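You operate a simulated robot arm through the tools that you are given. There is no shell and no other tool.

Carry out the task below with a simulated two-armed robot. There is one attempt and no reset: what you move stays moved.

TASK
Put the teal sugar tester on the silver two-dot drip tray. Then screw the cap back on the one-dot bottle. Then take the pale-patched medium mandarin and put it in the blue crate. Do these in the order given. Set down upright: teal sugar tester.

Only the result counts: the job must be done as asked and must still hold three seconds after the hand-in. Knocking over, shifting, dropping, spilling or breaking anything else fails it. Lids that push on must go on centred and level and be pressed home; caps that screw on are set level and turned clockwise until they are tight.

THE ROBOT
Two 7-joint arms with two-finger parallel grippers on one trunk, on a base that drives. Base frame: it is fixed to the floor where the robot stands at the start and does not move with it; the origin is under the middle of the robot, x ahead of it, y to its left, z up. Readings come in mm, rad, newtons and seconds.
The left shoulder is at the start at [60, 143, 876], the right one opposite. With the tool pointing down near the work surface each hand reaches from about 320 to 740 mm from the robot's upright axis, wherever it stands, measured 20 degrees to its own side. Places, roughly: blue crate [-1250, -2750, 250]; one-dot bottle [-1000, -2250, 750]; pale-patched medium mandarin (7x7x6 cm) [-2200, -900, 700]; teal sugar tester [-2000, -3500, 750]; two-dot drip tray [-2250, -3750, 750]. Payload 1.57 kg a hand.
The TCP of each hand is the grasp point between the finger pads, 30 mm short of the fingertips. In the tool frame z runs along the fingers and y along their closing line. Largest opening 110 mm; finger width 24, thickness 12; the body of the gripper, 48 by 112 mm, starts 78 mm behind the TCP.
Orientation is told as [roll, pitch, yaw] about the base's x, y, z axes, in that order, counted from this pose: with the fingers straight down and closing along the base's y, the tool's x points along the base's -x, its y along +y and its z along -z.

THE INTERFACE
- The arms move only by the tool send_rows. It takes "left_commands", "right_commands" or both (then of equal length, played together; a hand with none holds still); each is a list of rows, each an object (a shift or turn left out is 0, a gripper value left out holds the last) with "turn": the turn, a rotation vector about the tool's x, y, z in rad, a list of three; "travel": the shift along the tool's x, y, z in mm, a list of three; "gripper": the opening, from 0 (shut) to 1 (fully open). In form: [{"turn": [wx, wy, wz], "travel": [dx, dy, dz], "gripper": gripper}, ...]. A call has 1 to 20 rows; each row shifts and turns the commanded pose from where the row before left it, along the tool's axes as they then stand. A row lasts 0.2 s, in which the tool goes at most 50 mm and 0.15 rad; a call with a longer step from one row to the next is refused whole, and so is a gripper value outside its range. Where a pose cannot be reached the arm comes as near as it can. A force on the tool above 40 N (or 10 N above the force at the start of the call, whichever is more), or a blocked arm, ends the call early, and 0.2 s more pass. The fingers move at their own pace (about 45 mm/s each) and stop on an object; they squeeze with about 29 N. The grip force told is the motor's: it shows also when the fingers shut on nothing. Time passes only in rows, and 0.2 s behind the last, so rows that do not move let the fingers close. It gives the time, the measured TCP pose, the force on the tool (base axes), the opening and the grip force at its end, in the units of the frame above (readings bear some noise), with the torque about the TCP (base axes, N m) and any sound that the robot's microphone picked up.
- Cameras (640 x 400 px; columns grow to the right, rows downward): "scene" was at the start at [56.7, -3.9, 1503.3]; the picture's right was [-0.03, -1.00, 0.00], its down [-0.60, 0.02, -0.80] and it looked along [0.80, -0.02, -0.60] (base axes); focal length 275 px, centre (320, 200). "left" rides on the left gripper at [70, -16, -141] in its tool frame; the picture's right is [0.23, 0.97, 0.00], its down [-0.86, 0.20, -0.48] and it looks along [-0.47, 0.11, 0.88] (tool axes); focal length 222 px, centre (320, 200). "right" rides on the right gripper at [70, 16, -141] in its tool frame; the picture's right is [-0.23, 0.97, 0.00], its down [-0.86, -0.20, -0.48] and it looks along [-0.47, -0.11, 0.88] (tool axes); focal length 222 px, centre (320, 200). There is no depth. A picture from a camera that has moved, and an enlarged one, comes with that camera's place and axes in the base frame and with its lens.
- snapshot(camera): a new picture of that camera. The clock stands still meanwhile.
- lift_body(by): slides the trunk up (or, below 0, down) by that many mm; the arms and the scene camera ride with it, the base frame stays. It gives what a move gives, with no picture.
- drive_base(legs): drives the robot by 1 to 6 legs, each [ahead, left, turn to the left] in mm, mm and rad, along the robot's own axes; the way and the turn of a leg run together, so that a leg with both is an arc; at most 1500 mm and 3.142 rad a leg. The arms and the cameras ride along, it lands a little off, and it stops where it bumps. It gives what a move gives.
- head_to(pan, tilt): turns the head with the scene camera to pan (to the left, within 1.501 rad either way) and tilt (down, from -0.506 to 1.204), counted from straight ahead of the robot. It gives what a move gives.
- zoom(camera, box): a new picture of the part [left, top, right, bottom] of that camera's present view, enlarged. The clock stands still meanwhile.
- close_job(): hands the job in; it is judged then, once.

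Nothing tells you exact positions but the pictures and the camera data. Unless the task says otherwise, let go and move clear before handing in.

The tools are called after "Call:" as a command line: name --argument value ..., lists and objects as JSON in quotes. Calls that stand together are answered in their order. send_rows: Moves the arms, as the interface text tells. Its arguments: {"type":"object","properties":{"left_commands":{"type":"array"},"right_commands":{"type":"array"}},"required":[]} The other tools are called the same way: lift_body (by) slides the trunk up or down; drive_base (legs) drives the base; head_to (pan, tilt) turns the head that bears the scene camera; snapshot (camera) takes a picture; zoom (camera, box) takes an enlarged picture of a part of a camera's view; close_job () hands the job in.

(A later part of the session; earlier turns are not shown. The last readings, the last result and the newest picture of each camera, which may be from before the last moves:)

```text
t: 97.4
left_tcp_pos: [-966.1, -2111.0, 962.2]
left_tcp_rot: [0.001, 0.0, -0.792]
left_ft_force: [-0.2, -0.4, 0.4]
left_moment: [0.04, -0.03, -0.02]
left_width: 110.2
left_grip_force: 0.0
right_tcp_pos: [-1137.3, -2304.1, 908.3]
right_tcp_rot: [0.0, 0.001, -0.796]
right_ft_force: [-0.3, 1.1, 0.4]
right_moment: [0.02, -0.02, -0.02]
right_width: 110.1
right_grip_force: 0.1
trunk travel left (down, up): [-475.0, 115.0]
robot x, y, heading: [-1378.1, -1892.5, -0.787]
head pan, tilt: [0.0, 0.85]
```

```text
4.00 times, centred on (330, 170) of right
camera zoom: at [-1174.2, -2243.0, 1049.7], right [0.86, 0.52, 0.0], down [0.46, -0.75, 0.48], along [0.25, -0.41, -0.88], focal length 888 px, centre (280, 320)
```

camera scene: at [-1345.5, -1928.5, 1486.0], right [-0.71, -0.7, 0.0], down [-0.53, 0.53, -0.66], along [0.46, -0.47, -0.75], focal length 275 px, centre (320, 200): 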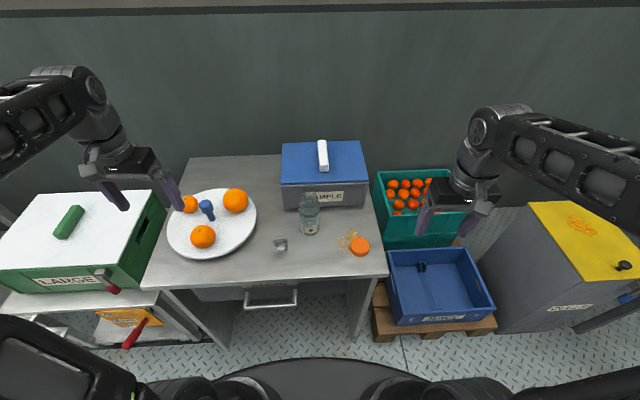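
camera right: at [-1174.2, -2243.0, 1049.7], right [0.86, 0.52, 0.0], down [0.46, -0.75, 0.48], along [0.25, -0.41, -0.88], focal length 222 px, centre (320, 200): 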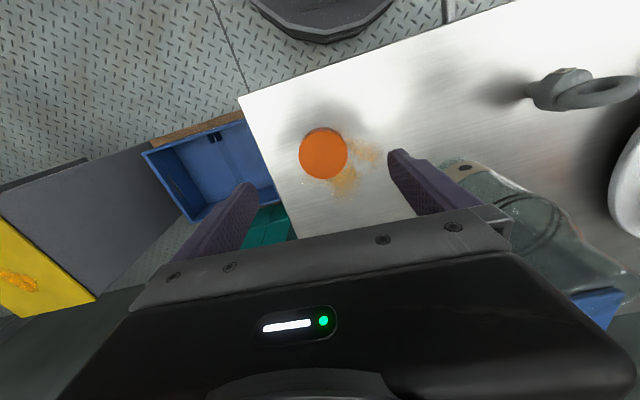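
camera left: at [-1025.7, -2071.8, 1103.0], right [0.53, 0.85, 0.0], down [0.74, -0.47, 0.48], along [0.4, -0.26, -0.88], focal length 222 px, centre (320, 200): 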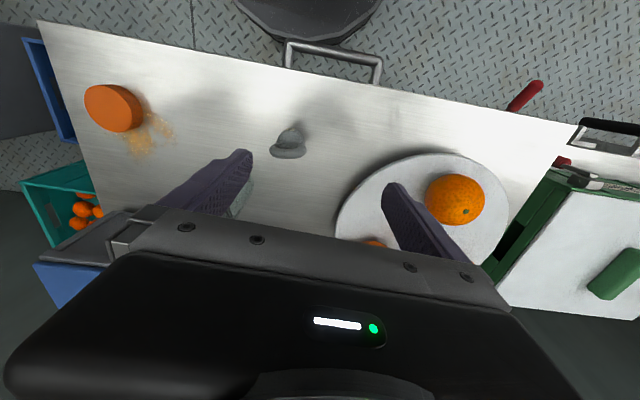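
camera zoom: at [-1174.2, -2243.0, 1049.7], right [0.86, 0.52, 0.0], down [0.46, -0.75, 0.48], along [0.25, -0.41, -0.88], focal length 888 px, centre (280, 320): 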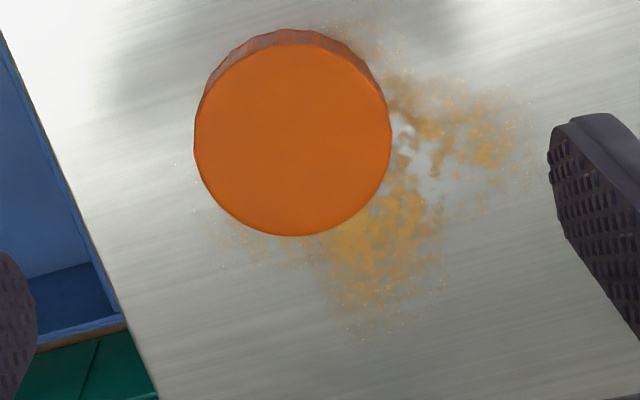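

The cap's centre is near [-1134, -2304] with top z≈819 and a 53 mm diameter. Before gripping I turn the hand counter-clockwise, so that a long clockwise stroke is available later.

Call:
send_rows --right_commands '[{"travel": [-2, 2, 0]}, {"turn": [0, 0, -0.145]}, {"turn": [0, 0, -0.145]}, {"turn": [0, 0, -0.145]}, {"turn": [0, 0, -0.145]}, {"turn": [0, 0, -0.145]}, {"turn": [0, 0, -0.145]}, {"turn": [0, 0, -0.145]}, {"turn": [0, 0, -0.145]}, {"turn": [0, 0, -0.145]}, {"turn": [0, 0, -0.145]}, {}]'

Call:
snapshot --camera "right"

Call:
snapshot --camera "scene"

```text
t: 100.0
left_tcp_pos: [-965.6, -2111.5, 962.5]
left_tcp_rot: [0.001, 0.001, -0.793]
left_ft_force: [0.1, -1.0, -0.1]
left_moment: [0.0, 0.03, 0.01]
left_width: 110.0
left_grip_force: 0.1
right_tcp_pos: [-1132.3, -2304.8, 909.2]
right_tcp_rot: [0.001, -0.002, 0.655]
right_ft_force: [-0.6, -0.2, -0.1]
right_moment: [-0.01, 0.02, 0.0]
right_width: 110.0
right_grip_force: 0.0
trunk travel left (down, up): [-475.0, 115.0]
robot x, y, heading: [-1379.6, -1893.3, -0.794]
head pan, tilt: [0.0, 0.85]
```

```text
taken
camera right: at [-1198.5, -2334.2, 1050.3], right [-0.41, 0.91, 0.0], down [0.8, 0.36, 0.48], along [0.44, 0.2, -0.88], focal length 222 px, centre (320, 200)
```

right: 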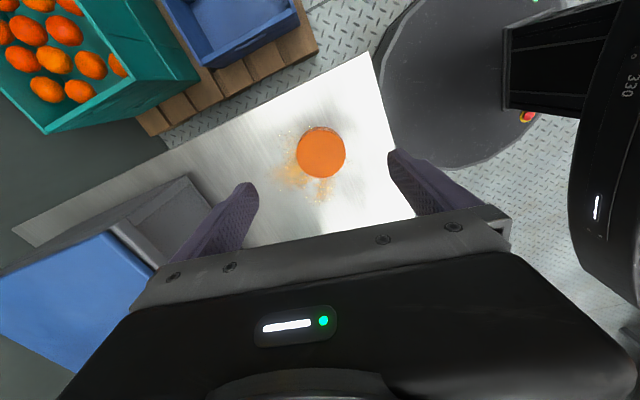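

```text
taken
camera scene: at [-1345.6, -1928.4, 1486.0], right [-0.71, -0.7, 0.0], down [-0.53, 0.54, -0.66], along [0.46, -0.47, -0.75], focal length 275 px, centre (320, 200)
```

scene: 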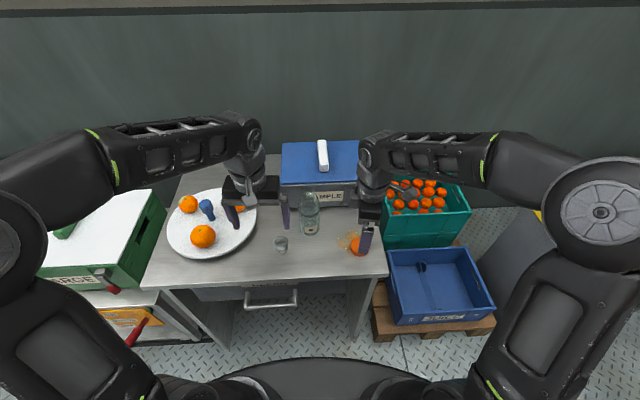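

The hand turned freely to +1.45 rad. I lower onto the cap, stopping just above where the tips should meet the table.

Call:
send_rows --right_commands '[{"travel": [2.4, 2.2, 0]}, {"travel": [0, 0, 25]}, {"travel": [0, 0, 25]}, {"travel": [0, 0, 12]}, {}]'

Call:
zoom --camera "right" --box '[220, 100, 420, 250]'

Call:
zoom --camera "scene" --box '[330, 200, 400, 270]'

```text
t: 101.2
left_tcp_pos: [-966.7, -2109.7, 963.3]
left_tcp_rot: [0.0, -0.001, -0.793]
left_ft_force: [-1.3, 0.1, 0.1]
left_moment: [0.02, 0.01, -0.01]
left_width: 109.8
left_grip_force: 0.1
right_tcp_pos: [-1135.3, -2304.6, 849.0]
right_tcp_rot: [-0.001, 0.0, 0.654]
right_ft_force: [0.1, -0.7, -0.2]
right_moment: [-0.02, 0.0, 0.01]
right_width: 110.0
right_grip_force: 0.1
trunk travel left (down, up): [-475.0, 115.0]
robot x, y, heading: [-1380.7, -1897.7, -0.789]
head pan, tilt: [0.0, 0.85]
```

```text
2.67 times, centred on (320, 175) of right
camera zoom: at [-1200.8, -2334.7, 989.1], right [-0.41, 0.91, 0.0], down [0.8, 0.36, 0.48], along [0.44, 0.2, -0.88], focal length 592 px, centre (320, 267)
```

zoom: 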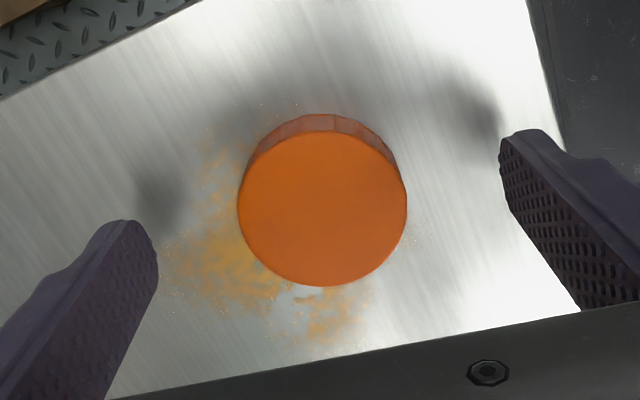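

```text
5.71 times, centred on (365, 235) of scene
camera zoom: at [-1345.6, -1928.4, 1486.0], right [-0.71, -0.7, 0.0], down [-0.53, 0.54, -0.66], along [0.46, -0.47, -0.75], focal length 1573 px, centre (63, 0)
```

zoom: 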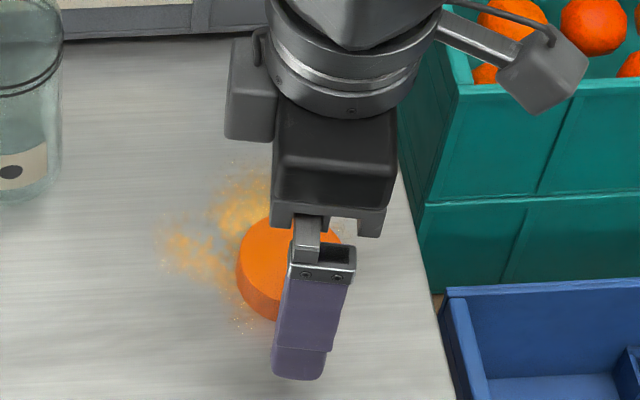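

Call:
send_rows --right_commands '[{"travel": [0, 0, 6]}, {"travel": [0, 0, 4]}, {"travel": [0, 0, 3]}, {"travel": [0, 0, 2]}, {}]'

Call:
zoom --camera "right" --box '[220, 100, 420, 250]'

```text
t: 102.4
left_tcp_pos: [-966.1, -2110.3, 962.5]
left_tcp_rot: [0.001, 0.0, -0.791]
left_ft_force: [0.6, 0.5, -0.7]
left_moment: [0.0, -0.04, 0.02]
left_width: 109.8
left_grip_force: 0.1
right_tcp_pos: [-1138.2, -2302.9, 832.5]
right_tcp_rot: [0.0, 0.0, 0.654]
right_ft_force: [-0.2, 0.4, -0.1]
right_moment: [0.02, 0.01, 0.0]
right_width: 110.0
right_grip_force: 0.1
trunk travel left (down, up): [-475.0, 115.0]
robot x, y, heading: [-1377.0, -1892.5, -0.791]
head pan, tilt: [0.0, 0.85]
```

```text
2.67 times, centred on (320, 175) of right
camera zoom: at [-1201.9, -2333.5, 973.4], right [-0.41, 0.91, 0.0], down [0.8, 0.36, 0.48], along [0.44, 0.2, -0.88], focal length 592 px, centre (320, 267)
```

zoom: 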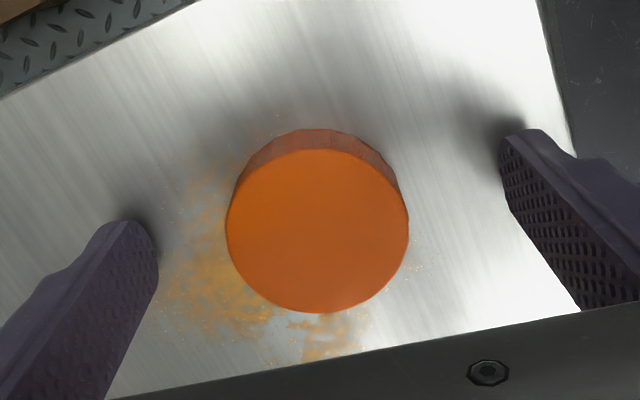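

Call:
send_rows --right_commands '[{"travel": [0, 0, 1.5]}, {"gripper": 0.3}, {"gripper": 0.3}, {"gripper": 0.3}, {"gripper": 0.3}, {"gripper": 0.3}, {"gripper": 0.3}, {"gripper": 0.3}]'

Call:
zoom --camera "right" --box '[220, 100, 420, 250]'

```text
t: 104.2
left_tcp_pos: [-965.8, -2111.0, 962.9]
left_tcp_rot: [0.0, 0.0, -0.792]
left_ft_force: [-0.7, -0.6, 0.3]
left_moment: [0.01, 0.01, 0.03]
left_width: 110.0
left_grip_force: 0.0
right_tcp_pos: [-1136.9, -2304.5, 831.3]
right_tcp_rot: [0.002, -0.002, 0.655]
right_ft_force: [-0.5, 0.4, 0.1]
right_moment: [-0.01, -0.02, 0.02]
right_width: 51.4
right_grip_force: 29.2
trunk travel left (down, up): [-475.0, 115.0]
robot x, y, heading: [-1375.6, -1895.3, -0.788]
head pan, tilt: [0.0, 0.85]
```

```text
2.67 times, centred on (320, 175) of right
camera zoom: at [-1201.8, -2333.8, 972.1], right [-0.41, 0.91, 0.0], down [0.8, 0.36, 0.48], along [0.44, 0.2, -0.88], focal length 592 px, centre (320, 267)
```

zoom: 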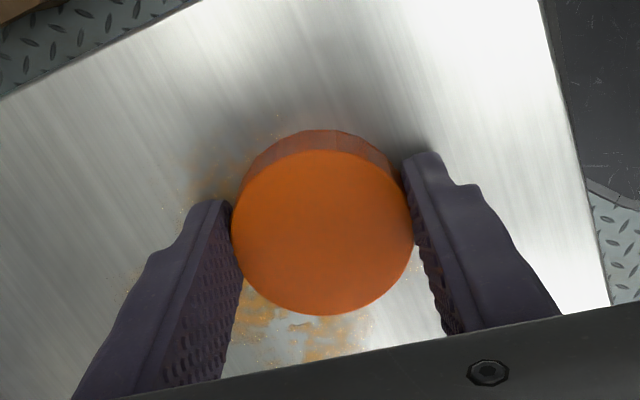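

The cap is gripped (51 mm). I lift it, move aside to the right, and meanwhile tilt the left hand 45° forward in free air, ready to hold the bottle's body.

Call:
send_rows --right_commands '[{"travel": [0, 0, -10]}, {"travel": [0, 0, -30]}, {"travel": [0, 0, -40]}, {"travel": [0, 0, -40]}, {"travel": [0, 0, -40]}, {"travel": [30, 0, 0]}, {"travel": [30, 0, 0]}, {}]' --left_commands '[{}, {}, {"turn": [0, -0.131, 0]}, {"turn": [0, -0.131, 0]}, {"turn": [0, -0.131, 0]}, {"turn": [0, -0.131, 0]}, {"turn": [0, -0.131, 0]}, {"turn": [0, -0.131, 0]}]'

Call:
snapshot --camera "scene"

Call:
snapshot --camera "left"

Call:
snapshot --camera "right"

```text
t: 106.0
left_tcp_pos: [-960.7, -2116.6, 966.5]
left_tcp_rot: [-0.003, -0.784, -0.793]
left_ft_force: [0.3, 0.2, -0.3]
left_moment: [0.01, 0.02, 0.0]
left_width: 110.0
left_grip_force: 0.1
left hand out of reach, approached as far as the arm can: row 8
right_tcp_pos: [-1182.9, -2341.0, 990.1]
right_tcp_rot: [0.0, 0.001, 0.654]
right_ft_force: [0.8, 0.1, -0.3]
right_moment: [0.02, 0.0, -0.01]
right_width: 51.3
right_grip_force: 28.7
trunk travel left (down, up): [-475.0, 115.0]
robot x, y, heading: [-1380.6, -1891.5, -0.797]
head pan, tilt: [0.0, 0.85]
```

```text
taken
camera scene: at [-1345.3, -1928.7, 1486.0], right [-0.71, -0.7, 0.0], down [-0.53, 0.54, -0.66], along [0.46, -0.47, -0.75], focal length 275 px, centre (320, 200)
```

scene: 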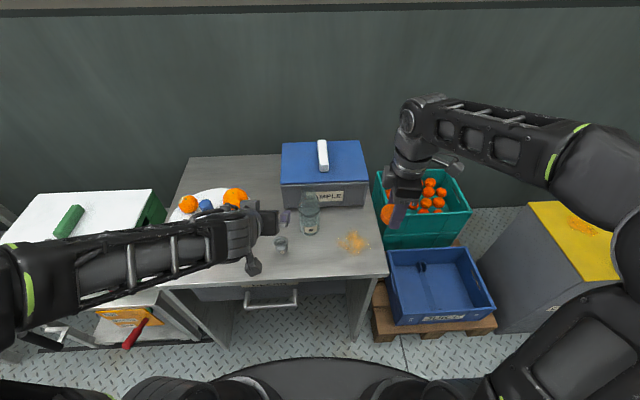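

```text
taken
camera left: at [-1076.9, -2020.7, 1017.4], right [0.58, 0.8, -0.16], down [0.33, -0.05, 0.94], along [0.74, -0.6, -0.29], focal length 222 px, centre (320, 200)
```

left: 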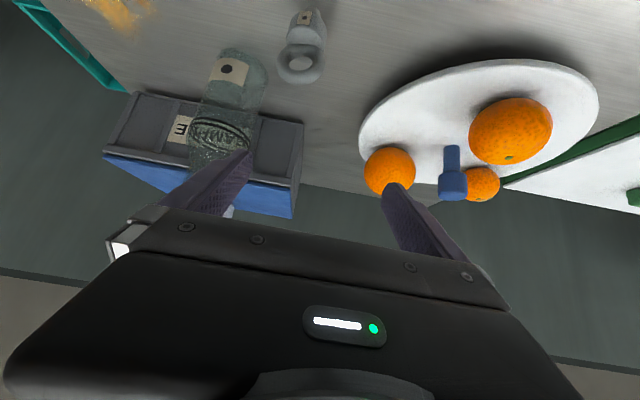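

```text
taken
camera right: at [-1248.8, -2370.1, 1130.7], right [-0.41, 0.91, 0.0], down [0.8, 0.36, 0.48], along [0.44, 0.2, -0.88], focal length 222 px, centre (320, 200)
```

right: 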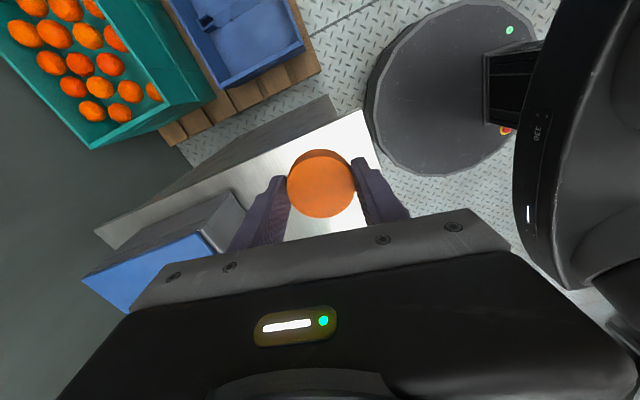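

Both arms are near their limits for this bottle position, so I strafe the base 90 mm left and raise the trunk 60 mm to make both grips comfortable.

Call:
drive_base --legs '[[0, 90, 0]]'

Call:
lift_body --by 60

Call:
snapshot --camera "scene"

Call:
zoom --camera "scene" --box '[310, 150, 390, 250]'

Call:
snapshot --camera "left"

```text
t: 107.1
left_tcp_pos: [-895.8, -2051.5, 967.7]
left_tcp_rot: [-0.001, -0.782, -0.791]
left_ft_force: [0.4, 0.3, 1.9]
left_moment: [-0.02, 0.03, -0.06]
left_width: 109.8
left_grip_force: 0.0
right_tcp_pos: [-1119.3, -2275.2, 990.4]
right_tcp_rot: [0.0, 0.0, 0.655]
right_ft_force: [-0.9, -0.6, -0.5]
right_moment: [-0.06, 0.03, 0.02]
right_width: 51.5
right_grip_force: 29.3
trunk travel left (down, up): [-475.0, 115.0]
robot x, y, heading: [-1317.0, -1829.4, -0.789]
head pan, tilt: [0.0, 0.85]
```

```text
t: 108.1
left_tcp_pos: [-895.2, -2053.0, 1026.5]
left_tcp_rot: [0.001, -0.783, -0.794]
left_ft_force: [0.1, 0.4, 0.6]
left_moment: [0.04, 0.04, -0.02]
left_width: 109.9
left_grip_force: 0.0
right_tcp_pos: [-1118.7, -2276.4, 1049.5]
right_tcp_rot: [-0.001, 0.0, 0.656]
right_ft_force: [-0.1, -0.3, -0.1]
right_moment: [0.06, 0.0, 0.04]
right_width: 51.3
right_grip_force: 29.5
trunk travel left (down, up): [-535.0, 55.0]
robot x, y, heading: [-1316.0, -1827.8, -0.794]
head pan, tilt: [0.0, 0.85]
```

```text
taken
camera scene: at [-1281.0, -1864.9, 1546.0], right [-0.71, -0.7, 0.0], down [-0.53, 0.53, -0.66], along [0.46, -0.47, -0.75], focal length 275 px, centre (320, 200)
```

scene: 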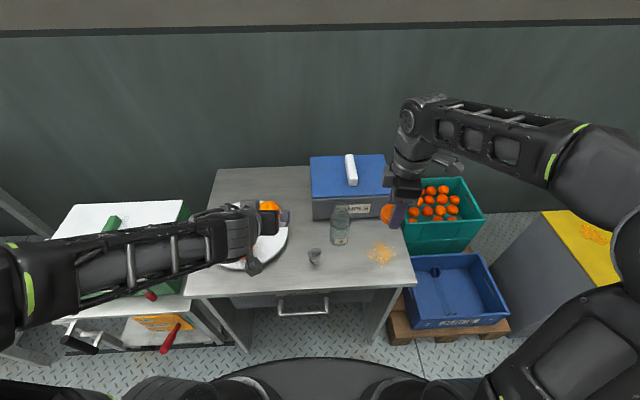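

```text
4.00 times, centred on (350, 200) of scene
camera zoom: at [-1281.0, -1864.9, 1546.0], right [-0.71, -0.7, 0.0], down [-0.53, 0.53, -0.66], along [0.46, -0.47, -0.75], focal length 1101 px, centre (200, 200)
```

zoom: 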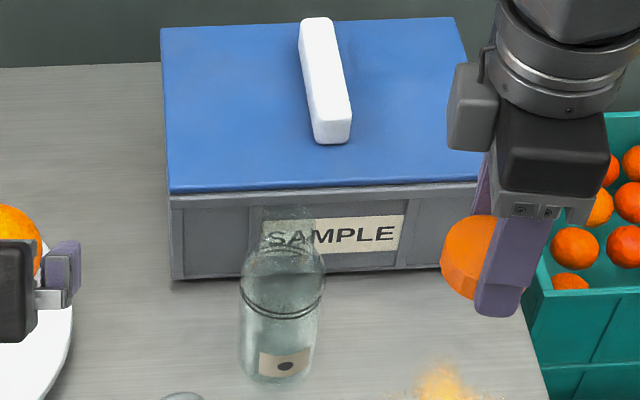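

```text
taken
camera left: at [-1012.1, -1957.0, 1077.6], right [0.58, 0.8, -0.16], down [0.33, -0.05, 0.94], along [0.74, -0.6, -0.29], focal length 222 px, centre (320, 200)
```

left: 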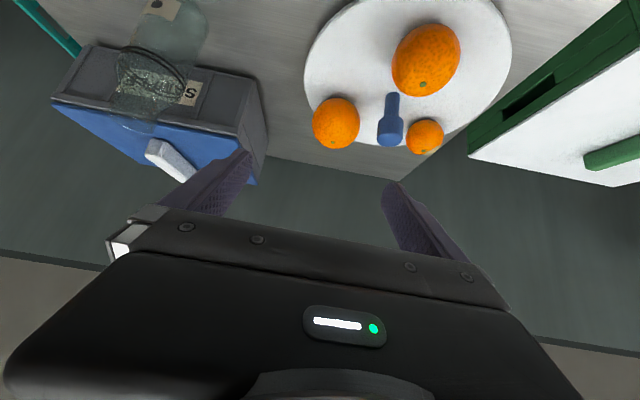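

I bring the left hand across at height and down to a pre-grasp point in front of the bottle, then look.

Call:
send_rows --left_commands '[{"travel": [0, -40, 0]}, {"travel": [0, -40, 0]}, {"travel": [0, -40, 0]}, {"travel": [0, -40, 0]}, {"travel": [0, -40, 0]}, {"travel": [29.6, 0, 26.6]}, {"travel": [29.6, 0, 26.6]}, {}]'

Call:
snapshot --camera "left"

Call:
snapshot --camera "scene"

```text
t: 109.9
left_tcp_pos: [-1043.1, -2191.4, 947.2]
left_tcp_rot: [0.001, -0.782, -0.793]
left_ft_force: [0.2, 0.3, -0.3]
left_moment: [-0.01, -0.02, 0.01]
left_width: 109.8
left_grip_force: 0.0
right_tcp_pos: [-1118.4, -2276.2, 1050.4]
right_tcp_rot: [-0.001, -0.001, 0.656]
right_ft_force: [0.6, 0.2, -0.2]
right_moment: [0.01, 0.01, 0.02]
right_width: 51.5
right_grip_force: 29.0
trunk travel left (down, up): [-535.0, 55.0]
robot x, y, heading: [-1313.3, -1833.3, -0.791]
head pan, tilt: [0.0, 0.85]
```

```text
taken
camera left: at [-1158.6, -2095.6, 997.3], right [0.58, 0.8, -0.16], down [0.33, -0.05, 0.94], along [0.74, -0.6, -0.29], focal length 222 px, centre (320, 200)
```

left: 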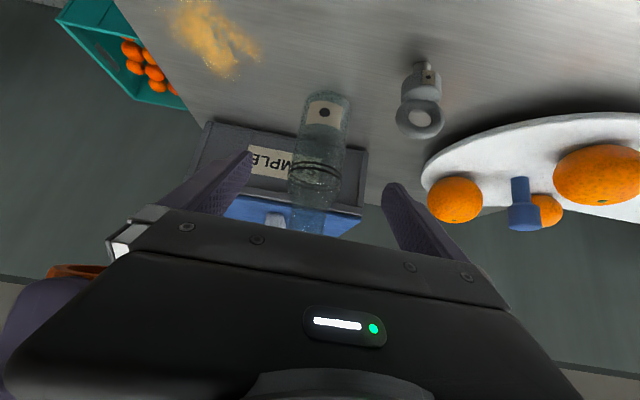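

```text
taken
camera scene: at [-1281.1, -1864.4, 1546.0], right [-0.71, -0.7, 0.0], down [-0.53, 0.53, -0.66], along [0.46, -0.47, -0.75], focal length 275 px, centre (320, 200)
```

scene: 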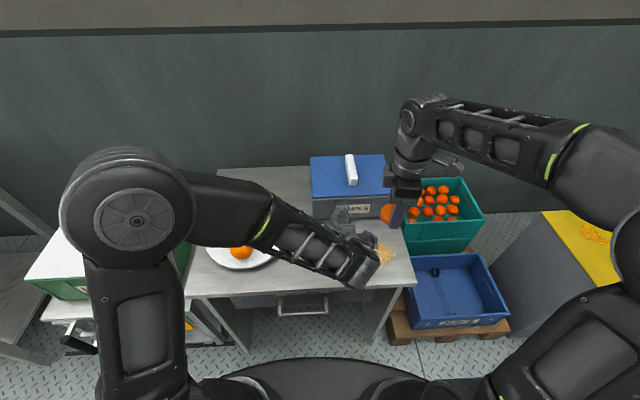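

Call:
zoom --camera "left" --box '[260, 70, 400, 240]'

Call:
zoom --camera "scene" --box '[310, 170, 420, 270]'

```text
2.35 times, centred on (330, 155) of left
camera zoom: at [-1158.6, -2095.6, 997.3], right [0.58, 0.8, -0.16], down [0.33, -0.05, 0.94], along [0.74, -0.6, -0.29], focal length 523 px, centre (296, 306)
```

zoom: 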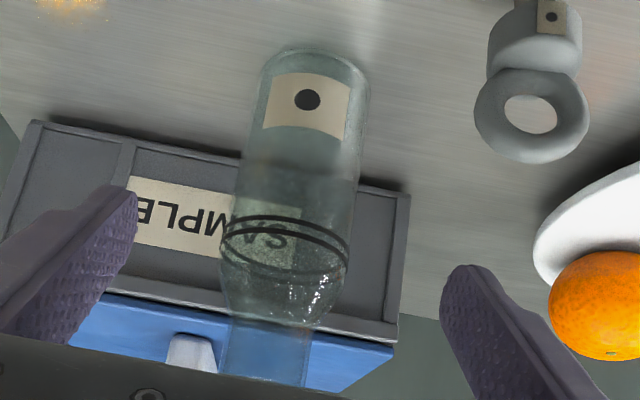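

```text
4.00 times, centred on (365, 220) of scene
camera zoom: at [-1281.1, -1864.4, 1546.0], right [-0.71, -0.7, 0.0], down [-0.53, 0.53, -0.66], along [0.46, -0.47, -0.75], focal length 1101 px, centre (140, 120)
```

zoom: 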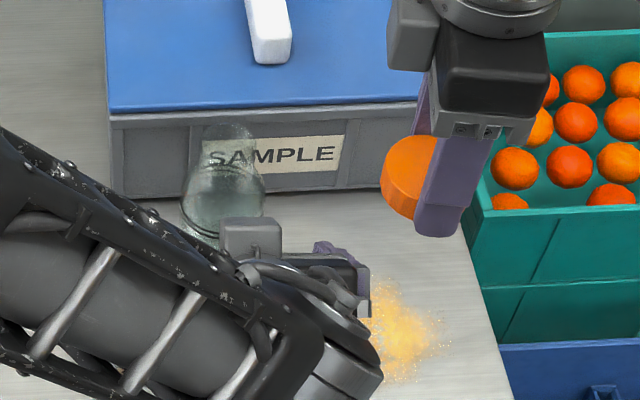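

The bottle's axis comes out at about [-986, -2250], centred between the left fingers. I advance along the 45° line until the fingers straddle its body.

Call:
send_rows --left_commands '[{"travel": [0, 0, 25]}, {"travel": [0, 0, 25]}, {"travel": [0, 0, 25]}, {"travel": [0, 0, 20]}, {"travel": [0, 0, 15]}, {}]'

Call:
zoom --camera "left" --box '[200, 50, 440, 240]'

Call:
zoom --camera "scene" --box '[310, 170, 420, 270]'

```text
t: 111.3
left_tcp_pos: [-986.2, -2244.8, 870.9]
left_tcp_rot: [0.001, -0.785, -0.793]
left_ft_force: [-0.5, -0.1, 1.1]
left_moment: [0.0, 0.01, 0.0]
left_width: 110.1
left_grip_force: 0.0
right_tcp_pos: [-1119.1, -2276.7, 1050.0]
right_tcp_rot: [-0.001, 0.0, 0.655]
right_ft_force: [1.3, 0.2, 0.3]
right_moment: [-0.01, -0.02, 0.0]
right_width: 51.5
right_grip_force: 28.8
trunk travel left (down, up): [-535.0, 55.0]
robot x, y, heading: [-1315.9, -1828.8, -0.789]
head pan, tilt: [0.0, 0.85]
```

```text
2.11 times, centred on (320, 145) of left
camera zoom: at [-1102.1, -2149.5, 921.1], right [0.58, 0.8, -0.16], down [0.33, -0.05, 0.94], along [0.75, -0.6, -0.29], focal length 468 px, centre (320, 316)
```

zoom: 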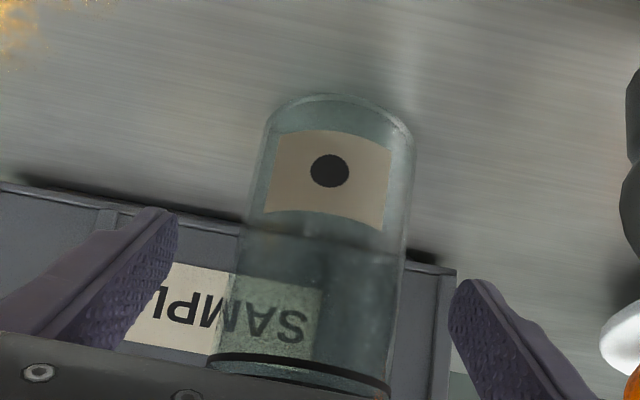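

```text
4.00 times, centred on (365, 220) of scene
camera zoom: at [-1281.2, -1864.7, 1546.0], right [-0.71, -0.7, 0.0], down [-0.53, 0.53, -0.66], along [0.46, -0.47, -0.75], focal length 1101 px, centre (140, 120)
```

zoom: 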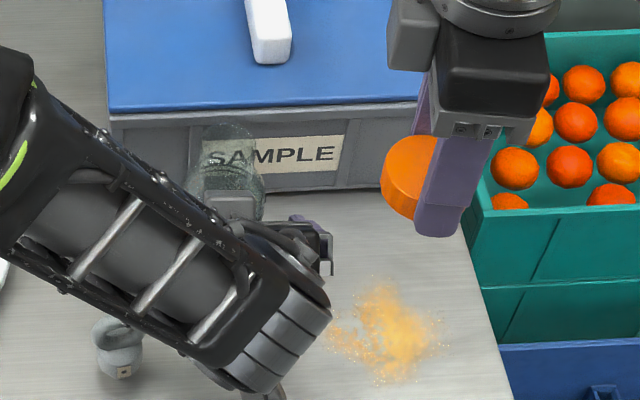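

Call:
send_rows --left_commands '[{"travel": [0, 0, 8]}, {"gripper": 0.4}, {"gripper": 0.4}, {"gripper": 0.4}, {"gripper": 0.4}, {"gripper": 0.4}, {"gripper": 0.4}, {"gripper": 0.4}]'

Call:
zoom --camera "left" --box '[200, 50, 440, 240]'

Call:
zoom --camera "scene" --box '[310, 170, 420, 270]'

Call:
snapshot --camera "right"

```text
t: 113.1
left_tcp_pos: [-982.3, -2249.6, 864.5]
left_tcp_rot: [0.0, -0.784, -0.792]
left_ft_force: [0.2, 0.6, -0.2]
left_moment: [0.02, 0.03, 0.0]
left_width: 60.3
left_grip_force: 29.3
right_tcp_pos: [-1119.2, -2276.4, 1049.5]
right_tcp_rot: [-0.001, 0.0, 0.653]
right_ft_force: [-0.2, -0.1, 0.4]
right_moment: [-0.01, 0.01, -0.01]
right_width: 51.3
right_grip_force: 28.7
trunk travel left (down, up): [-535.0, 55.0]
robot x, y, heading: [-1313.3, -1827.6, -0.795]
head pan, tilt: [0.0, 0.85]
```

```text
2.11 times, centred on (320, 145) of left
camera zoom: at [-1098.0, -2153.8, 914.7], right [0.58, 0.8, -0.16], down [0.33, -0.05, 0.94], along [0.74, -0.6, -0.29], focal length 468 px, centre (320, 316)
```

zoom: 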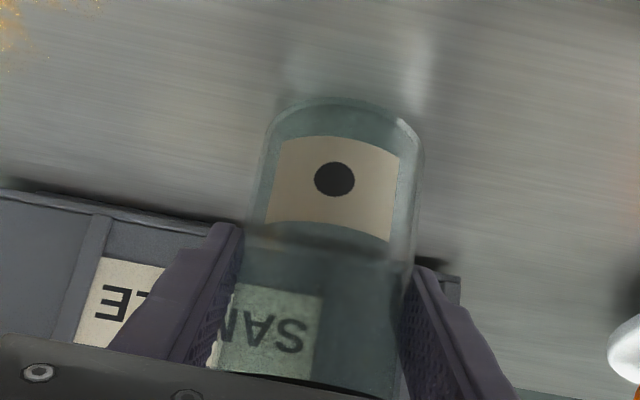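

```text
4.00 times, centred on (365, 220) of scene
camera zoom: at [-1281.0, -1864.9, 1546.0], right [-0.71, -0.7, 0.0], down [-0.53, 0.53, -0.66], along [0.46, -0.47, -0.75], focal length 1101 px, centre (140, 120)
```

zoom: 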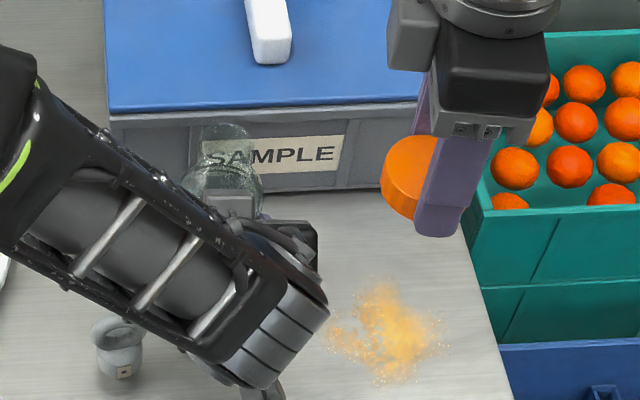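

```text
taken
camera right: at [-1183.8, -2306.0, 1190.8], right [-0.41, 0.91, 0.0], down [0.8, 0.36, 0.48], along [0.44, 0.2, -0.88], focal length 222 px, centre (320, 200)
```

right: 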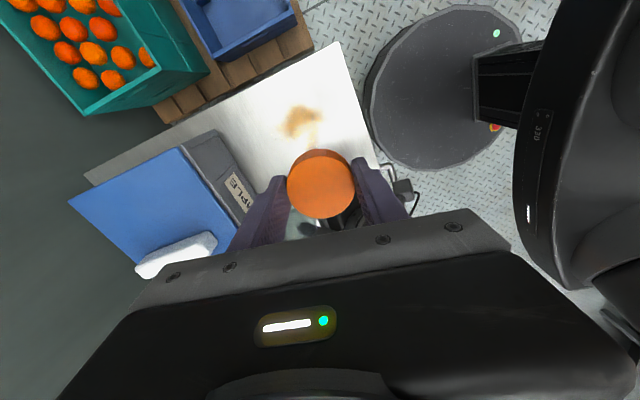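

The left hand holds the bottle (60 mm). I now carry the cap over the mouth, staying about 40 mm above it, and check the alignment.

Call:
send_rows --right_commands '[{"travel": [-30.6, -15.7, 0]}, {"travel": [-30.6, -15.7, 0]}, {"travel": [-30.6, -15.7, 0]}, {"travel": [-30.5, -15.7, 0]}, {}]'

Call:
zoom --camera "scene" --box '[300, 150, 400, 250]'

Call:
snapshot --camera "right"

Call:
zoom --camera "right" --box '[240, 110, 400, 230]'

```text
t: 114.3
left_tcp_pos: [-982.5, -2248.8, 865.0]
left_tcp_rot: [-0.001, -0.782, -0.792]
left_ft_force: [-0.1, -0.3, -0.1]
left_moment: [-0.02, 0.01, -0.03]
left_width: 59.9
left_grip_force: 29.2
right_tcp_pos: [-984.1, -2251.9, 1049.4]
right_tcp_rot: [0.0, 0.0, 0.655]
right_ft_force: [-0.4, 0.6, -0.5]
right_moment: [-0.03, -0.03, 0.02]
right_width: 51.6
right_grip_force: 28.9
trunk travel left (down, up): [-535.0, 55.0]
robot x, y, heading: [-1316.3, -1831.1, -0.792]
head pan, tilt: [0.0, 0.85]
```

```text
4.00 times, centred on (350, 200) of scene
camera zoom: at [-1281.3, -1864.9, 1546.0], right [-0.71, -0.7, 0.0], down [-0.53, 0.53, -0.66], along [0.46, -0.47, -0.75], focal length 1101 px, centre (200, 200)
```

zoom: 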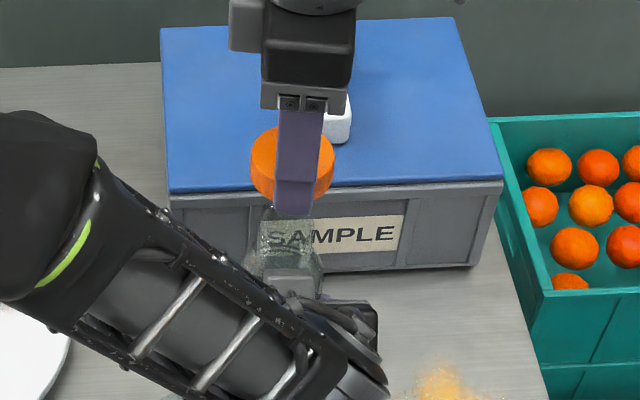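

```text
taken
camera right: at [-1049.0, -2282.4, 1190.2], right [-0.41, 0.91, 0.0], down [0.8, 0.36, 0.48], along [0.44, 0.2, -0.88], focal length 222 px, centre (320, 200)
```

right: 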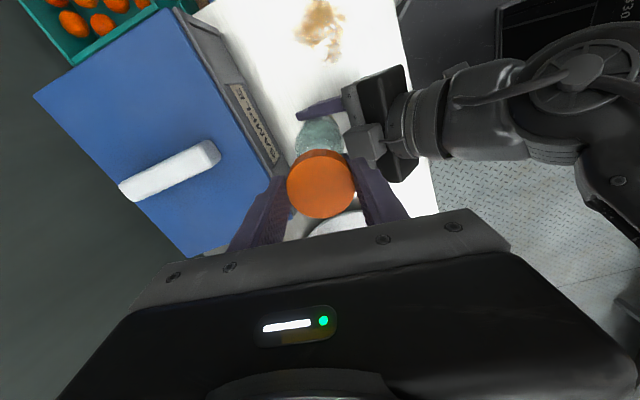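

```text
3.33 times, centred on (320, 170) of right
camera zoom: at [-1049.0, -2282.4, 1190.2], right [-0.41, 0.91, 0.0], down [0.8, 0.36, 0.48], along [0.44, 0.2, -0.88], focal length 740 px, centre (320, 300)
```

zoom: 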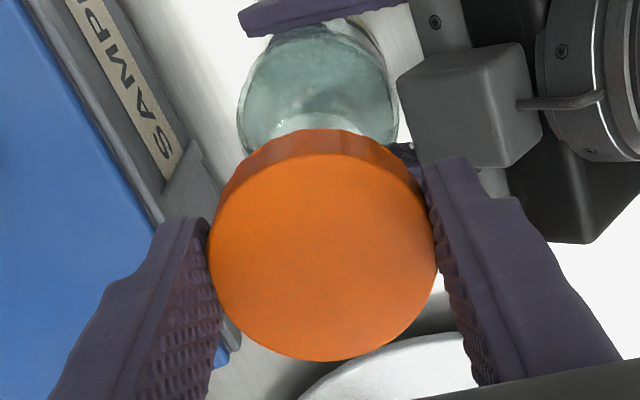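

Scene and hand views show the cap centred over the neck within about 1 mm. I lower it to just above the mouth and look again.

Call:
send_rows --right_commands '[{"travel": [0, -0.8, 12]}, {"travel": [0, 0, 12]}, {"travel": [0, 0, 8]}, {}]'

Call:
zoom --camera "scene" --box '[310, 160, 380, 230]'

Call:
zoom --camera "right" --box '[240, 110, 400, 230]'

```text
t: 115.3
left_tcp_pos: [-982.7, -2249.6, 865.1]
left_tcp_rot: [-0.001, -0.782, -0.793]
left_ft_force: [0.2, 0.3, 0.0]
left_moment: [0.0, -0.01, -0.01]
left_width: 60.3
left_grip_force: 28.8
right_tcp_pos: [-981.7, -2252.3, 1018.9]
right_tcp_rot: [0.0, 0.001, 0.655]
right_ft_force: [-0.2, -0.2, -0.5]
right_moment: [0.0, -0.02, -0.01]
right_width: 51.5
right_grip_force: 28.8
trunk travel left (down, up): [-535.0, 55.0]
robot x, y, heading: [-1315.2, -1828.5, -0.792]
head pan, tilt: [0.0, 0.85]
```

```text
5.71 times, centred on (345, 195) of scene
camera zoom: at [-1281.0, -1864.8, 1546.0], right [-0.71, -0.7, 0.0], down [-0.53, 0.53, -0.66], along [0.46, -0.47, -0.75], focal length 1573 px, centre (177, 229)
```

zoom: 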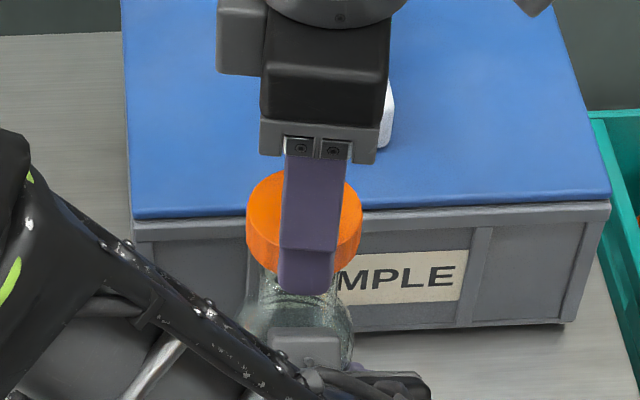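

```text
3.33 times, centred on (320, 170) of right
camera zoom: at [-1048.3, -2282.3, 1158.7], right [-0.41, 0.91, 0.0], down [0.8, 0.36, 0.48], along [0.44, 0.2, -0.88], focal length 740 px, centre (320, 300)
```

zoom: 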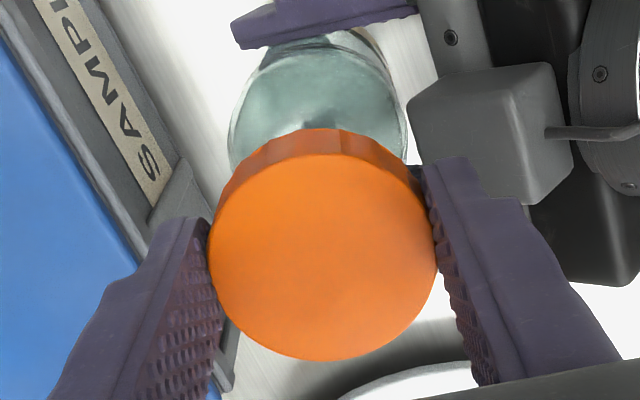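

Call:
send_rows --right_commands '[{"travel": [0, 0, 5]}, {"travel": [0, 0, 4]}, {"travel": [0, 0, 3]}, {}]'

Call:
zoom --camera "scene" --box '[310, 160, 380, 230]'

```text
t: 116.3
left_tcp_pos: [-981.3, -2249.7, 864.3]
left_tcp_rot: [0.0, -0.784, -0.793]
left_ft_force: [0.4, 0.8, -0.2]
left_moment: [0.0, -0.01, 0.0]
left_width: 60.4
left_grip_force: 29.6
right_tcp_pos: [-982.6, -2252.5, 1005.9]
right_tcp_rot: [0.002, 0.001, 0.654]
right_ft_force: [-0.7, 0.1, 0.9]
right_moment: [0.04, -0.01, 0.03]
right_width: 51.5
right_grip_force: 29.0
trunk travel left (down, up): [-535.0, 55.0]
robot x, y, heading: [-1310.9, -1833.4, -0.792]
head pan, tilt: [0.0, 0.85]
```

```text
5.71 times, centred on (345, 195) of scene
camera zoom: at [-1281.0, -1864.9, 1546.0], right [-0.71, -0.7, 0.0], down [-0.53, 0.53, -0.66], along [0.46, -0.47, -0.75], focal length 1573 px, centre (177, 229)
```

zoom: 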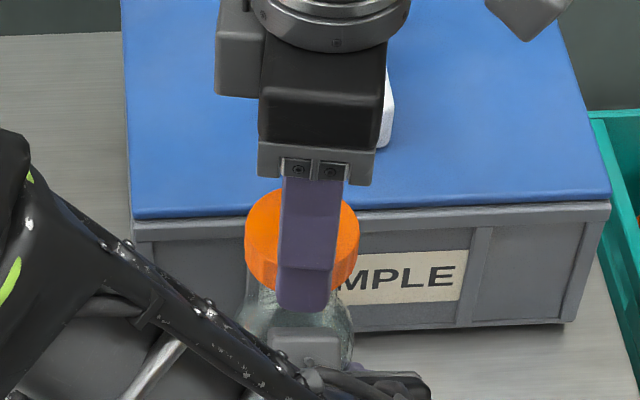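

Call:
send_rows --right_commands '[{"travel": [0, 0, 2]}, {"travel": [0, 0, 2]}, {}]'

```text
t: 117.1
left_tcp_pos: [-983.0, -2249.2, 864.0]
left_tcp_rot: [0.0, -0.784, -0.792]
left_ft_force: [0.3, 0.0, -0.3]
left_moment: [-0.02, 0.01, -0.02]
left_width: 60.1
left_grip_force: 29.3
right_tcp_pos: [-982.5, -2252.3, 1001.7]
right_tcp_rot: [0.001, 0.0, 0.655]
right_ft_force: [-0.3, -0.7, 0.7]
right_moment: [-0.01, -0.03, 0.0]
right_width: 51.5
right_grip_force: 29.1
trunk travel left (down, up): [-535.0, 55.0]
robot x, y, heading: [-1313.0, -1830.6, -0.79]
head pan, tilt: [0.0, 0.85]
```

Call:
send_rows --right_commands '[{"travel": [0, 0, 2]}, {"travel": [0, 0, 2]}, {}]'

Call:
zoom --camera "scene" --box '[310, 160, 380, 230]'

```text
t: 117.9
left_tcp_pos: [-981.8, -2248.5, 864.5]
left_tcp_rot: [0.0, -0.783, -0.792]
left_ft_force: [-1.0, 0.5, 0.0]
left_moment: [0.01, -0.04, 0.01]
left_width: 60.1
left_grip_force: 29.1
right_tcp_pos: [-983.8, -2253.2, 997.9]
right_tcp_rot: [0.0, 0.0, 0.653]
right_ft_force: [0.7, -0.5, -0.9]
right_moment: [0.0, 0.04, 0.03]
right_width: 51.5
right_grip_force: 28.8
trunk travel left (down, up): [-535.0, 55.0]
robot x, y, heading: [-1316.3, -1831.7, -0.79]
head pan, tilt: [0.0, 0.85]
```

```text
5.71 times, centred on (345, 195) of scene
camera zoom: at [-1281.0, -1864.9, 1546.0], right [-0.71, -0.7, 0.0], down [-0.53, 0.53, -0.66], along [0.46, -0.47, -0.75], focal length 1573 px, centre (177, 229)
```

zoom: 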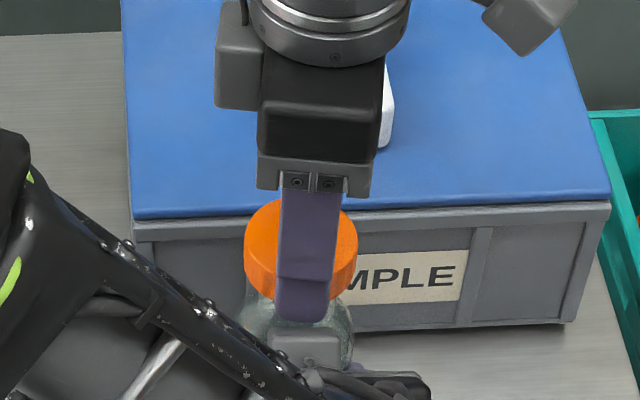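

Call:
send_rows --right_commands '[{"travel": [0, 0, 2]}, {"travel": [0, 0, 2]}, {}]'

```text
t: 118.7
left_tcp_pos: [-982.3, -2249.0, 863.5]
left_tcp_rot: [-0.001, -0.783, -0.791]
left_ft_force: [-0.5, -0.8, -1.5]
left_moment: [-0.23, -0.12, -0.04]
left_width: 59.9
left_grip_force: 29.1
right_tcp_pos: [-981.6, -2253.0, 993.4]
right_tcp_rot: [0.0, 0.0, 0.655]
right_ft_force: [-0.4, 0.0, 3.4]
right_moment: [0.09, 0.12, 0.02]
right_width: 51.6
right_grip_force: 29.6
trunk travel left (down, up): [-535.0, 55.0]
robot x, y, heading: [-1314.6, -1827.6, -0.797]
head pan, tilt: [0.0, 0.85]
```

Light contact shows at TCP z≈993. I press slightly and start turning clockwise with a small downward feed, watching forces.

Call:
send_rows --right_commands '[{"travel": [0, 0, 0.7]}, {"turn": [0, 0, 0.14], "travel": [0, 0, 0.1]}, {"turn": [0, 0, 0.14], "travel": [0, 0, 0.1]}, {"turn": [0, 0, 0.14], "travel": [0, 0, 0.1]}, {"turn": [0, 0, 0.14], "travel": [0, 0, 0.1]}]'

Call:
zoom --camera "scene" --box '[310, 160, 380, 230]'

Call:
zoom --camera "right" --box '[240, 110, 400, 230]'

```text
t: 119.9
left_tcp_pos: [-981.2, -2249.2, 864.0]
left_tcp_rot: [0.002, -0.785, -0.792]
left_ft_force: [0.9, 6.9, -2.0]
left_moment: [-0.77, 0.1, -0.15]
left_width: 60.2
left_grip_force: 28.7
right_tcp_pos: [-982.1, -2252.4, 992.7]
right_tcp_rot: [0.002, 0.0, 0.092]
right_ft_force: [-1.1, -5.5, 5.1]
right_moment: [-0.08, 0.1, 0.13]
right_width: 51.7
right_grip_force: 29.2
trunk travel left (down, up): [-535.0, 55.0]
robot x, y, heading: [-1312.2, -1824.5, -0.79]
head pan, tilt: [0.0, 0.85]
```

```text
5.71 times, centred on (345, 195) of scene
camera zoom: at [-1281.0, -1864.4, 1545.9], right [-0.71, -0.7, 0.0], down [-0.53, 0.53, -0.66], along [0.46, -0.47, -0.75], focal length 1573 px, centre (177, 229)
```

zoom: 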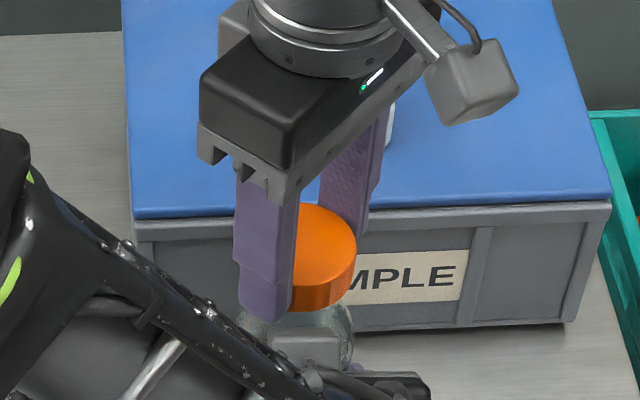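

```text
3.33 times, centred on (320, 170) of right
camera zoom: at [-1053.3, -2241.7, 1133.2], right [0.14, 0.99, 0.0], down [0.87, -0.12, 0.48], along [0.47, -0.06, -0.88], focal length 740 px, centre (320, 300)
```

zoom: 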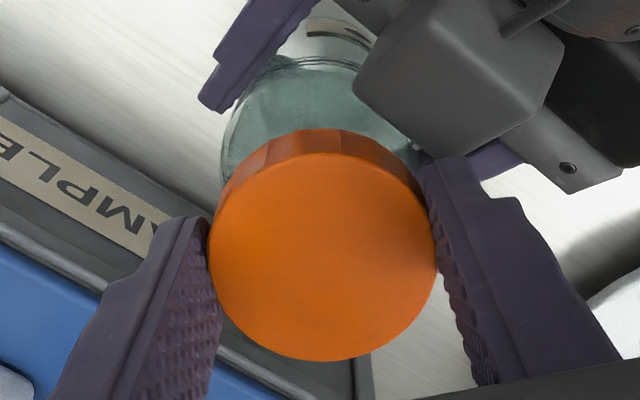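

Call:
send_rows --right_commands '[{"turn": [0, 0, 0.14], "travel": [0, 0, 0.1]}, {"turn": [0, 0, 0.14], "travel": [0, 0, 0.1]}, {"turn": [0, 0, 0.14], "travel": [0, 0, 0.1]}, {"turn": [0, 0, 0.14], "travel": [0, 0, 0.1]}]'

Call:
zoom --camera "scene" --box '[310, 160, 380, 230]'

```text
t: 120.9
left_tcp_pos: [-982.7, -2249.5, 864.6]
left_tcp_rot: [0.0, -0.784, -0.793]
left_ft_force: [0.0, 0.2, -0.9]
left_moment: [0.01, 0.04, 0.01]
left_width: 59.9
left_grip_force: 28.9
right_tcp_pos: [-983.8, -2252.3, 993.1]
right_tcp_rot: [0.0, 0.0, -0.467]
right_ft_force: [-0.6, 0.0, 0.1]
right_moment: [-0.01, -0.02, 0.03]
right_width: 51.5
right_grip_force: 28.6
trunk travel left (down, up): [-535.0, 55.0]
robot x, y, heading: [-1317.4, -1829.6, -0.794]
head pan, tilt: [0.0, 0.85]
```

```text
5.71 times, centred on (345, 195) of scene
camera zoom: at [-1280.9, -1864.8, 1546.0], right [-0.71, -0.7, 0.0], down [-0.53, 0.53, -0.66], along [0.46, -0.47, -0.75], focal length 1573 px, centre (177, 229)
```

zoom: 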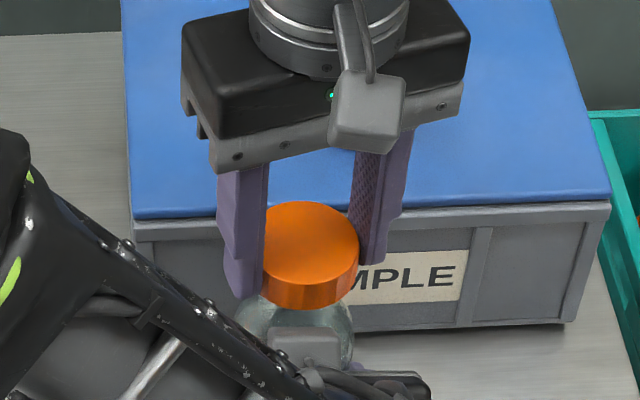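

Call:
send_rows --right_commands '[{"travel": [0, 0, 1]}, {"travel": [0, 0, 1]}, {}]'

```text
t: 121.7
left_tcp_pos: [-982.0, -2249.4, 864.9]
left_tcp_rot: [-0.001, -0.783, -0.793]
left_ft_force: [-0.9, -0.1, -0.5]
left_moment: [0.04, -0.02, 0.0]
left_width: 60.1
left_grip_force: 29.3
right_tcp_pos: [-983.8, -2252.0, 990.7]
right_tcp_rot: [-0.001, -0.001, -0.464]
right_ft_force: [0.6, -0.3, 0.1]
right_moment: [0.0, 0.01, 0.02]
right_width: 51.5
right_grip_force: 28.9
trunk travel left (down, up): [-535.0, 55.0]
robot x, y, heading: [-1318.1, -1829.6, -0.793]
head pan, tilt: [0.0, 0.85]
```

Call:
send_rows --right_commands '[{"travel": [0, 0, 1]}, {"travel": [0, 0, 1]}, {}]'

```text
t: 122.5
left_tcp_pos: [-982.7, -2249.1, 864.1]
left_tcp_rot: [0.0, -0.783, -0.793]
left_ft_force: [-1.7, -1.0, -1.1]
left_moment: [0.09, -0.15, 0.01]
left_width: 59.9
left_grip_force: 28.9
right_tcp_pos: [-982.6, -2252.4, 988.6]
right_tcp_rot: [0.002, 0.0, -0.464]
right_ft_force: [2.2, 0.8, 0.2]
right_moment: [0.03, -0.06, 0.03]
right_width: 51.6
right_grip_force: 29.0
trunk travel left (down, up): [-535.0, 55.0]
robot x, y, heading: [-1318.3, -1829.4, -0.796]
head pan, tilt: [0.0, 0.85]
```

Call:
send_rows --right_commands '[{"travel": [-0.7, 0.9, 0]}, {"travel": [0, 0, 1]}, {"travel": [0, 0, 1]}, {}]'

Call:
zoom --camera "scene" --box '[310, 160, 380, 230]'

```text
t: 123.5
left_tcp_pos: [-982.5, -2249.5, 864.9]
left_tcp_rot: [0.0, -0.784, -0.791]
left_ft_force: [-0.1, 0.2, -0.8]
left_moment: [0.03, -0.02, 0.03]
left_width: 60.0
left_grip_force: 28.2
right_tcp_pos: [-982.5, -2252.4, 986.5]
right_tcp_rot: [-0.001, 0.0, -0.464]
right_ft_force: [0.0, 0.6, -0.4]
right_moment: [0.02, -0.02, 0.0]
right_width: 51.5
right_grip_force: 28.9
trunk travel left (down, up): [-535.0, 55.0]
robot x, y, heading: [-1317.0, -1830.2, -0.797]
head pan, tilt: [0.0, 0.85]
```

```text
5.71 times, centred on (345, 195) of scene
camera zoom: at [-1281.0, -1864.8, 1546.0], right [-0.71, -0.7, 0.0], down [-0.53, 0.53, -0.66], along [0.46, -0.47, -0.75], focal length 1573 px, centre (177, 229)
```

zoom: 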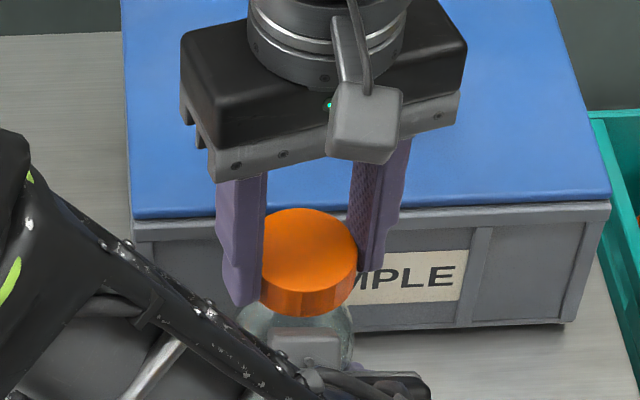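

Call:
send_rows --right_commands '[{"travel": [0, 0, 1]}, {"travel": [0, 0, 1]}, {}]'

```text
t: 124.3
left_tcp_pos: [-982.9, -2250.5, 864.5]
left_tcp_rot: [-0.001, -0.785, -0.792]
left_ft_force: [0.4, 0.1, -0.7]
left_moment: [-0.01, 0.0, 0.02]
left_width: 59.8
left_grip_force: 28.8
right_tcp_pos: [-981.9, -2251.5, 984.9]
right_tcp_rot: [0.0, 0.0, -0.465]
right_ft_force: [-0.5, 0.5, -0.5]
right_moment: [0.01, -0.01, -0.01]
right_width: 51.8
right_grip_force: 29.1
trunk travel left (down, up): [-535.0, 55.0]
robot x, y, heading: [-1314.9, -1827.5, -0.793]
head pan, tilt: [0.0, 0.85]
```

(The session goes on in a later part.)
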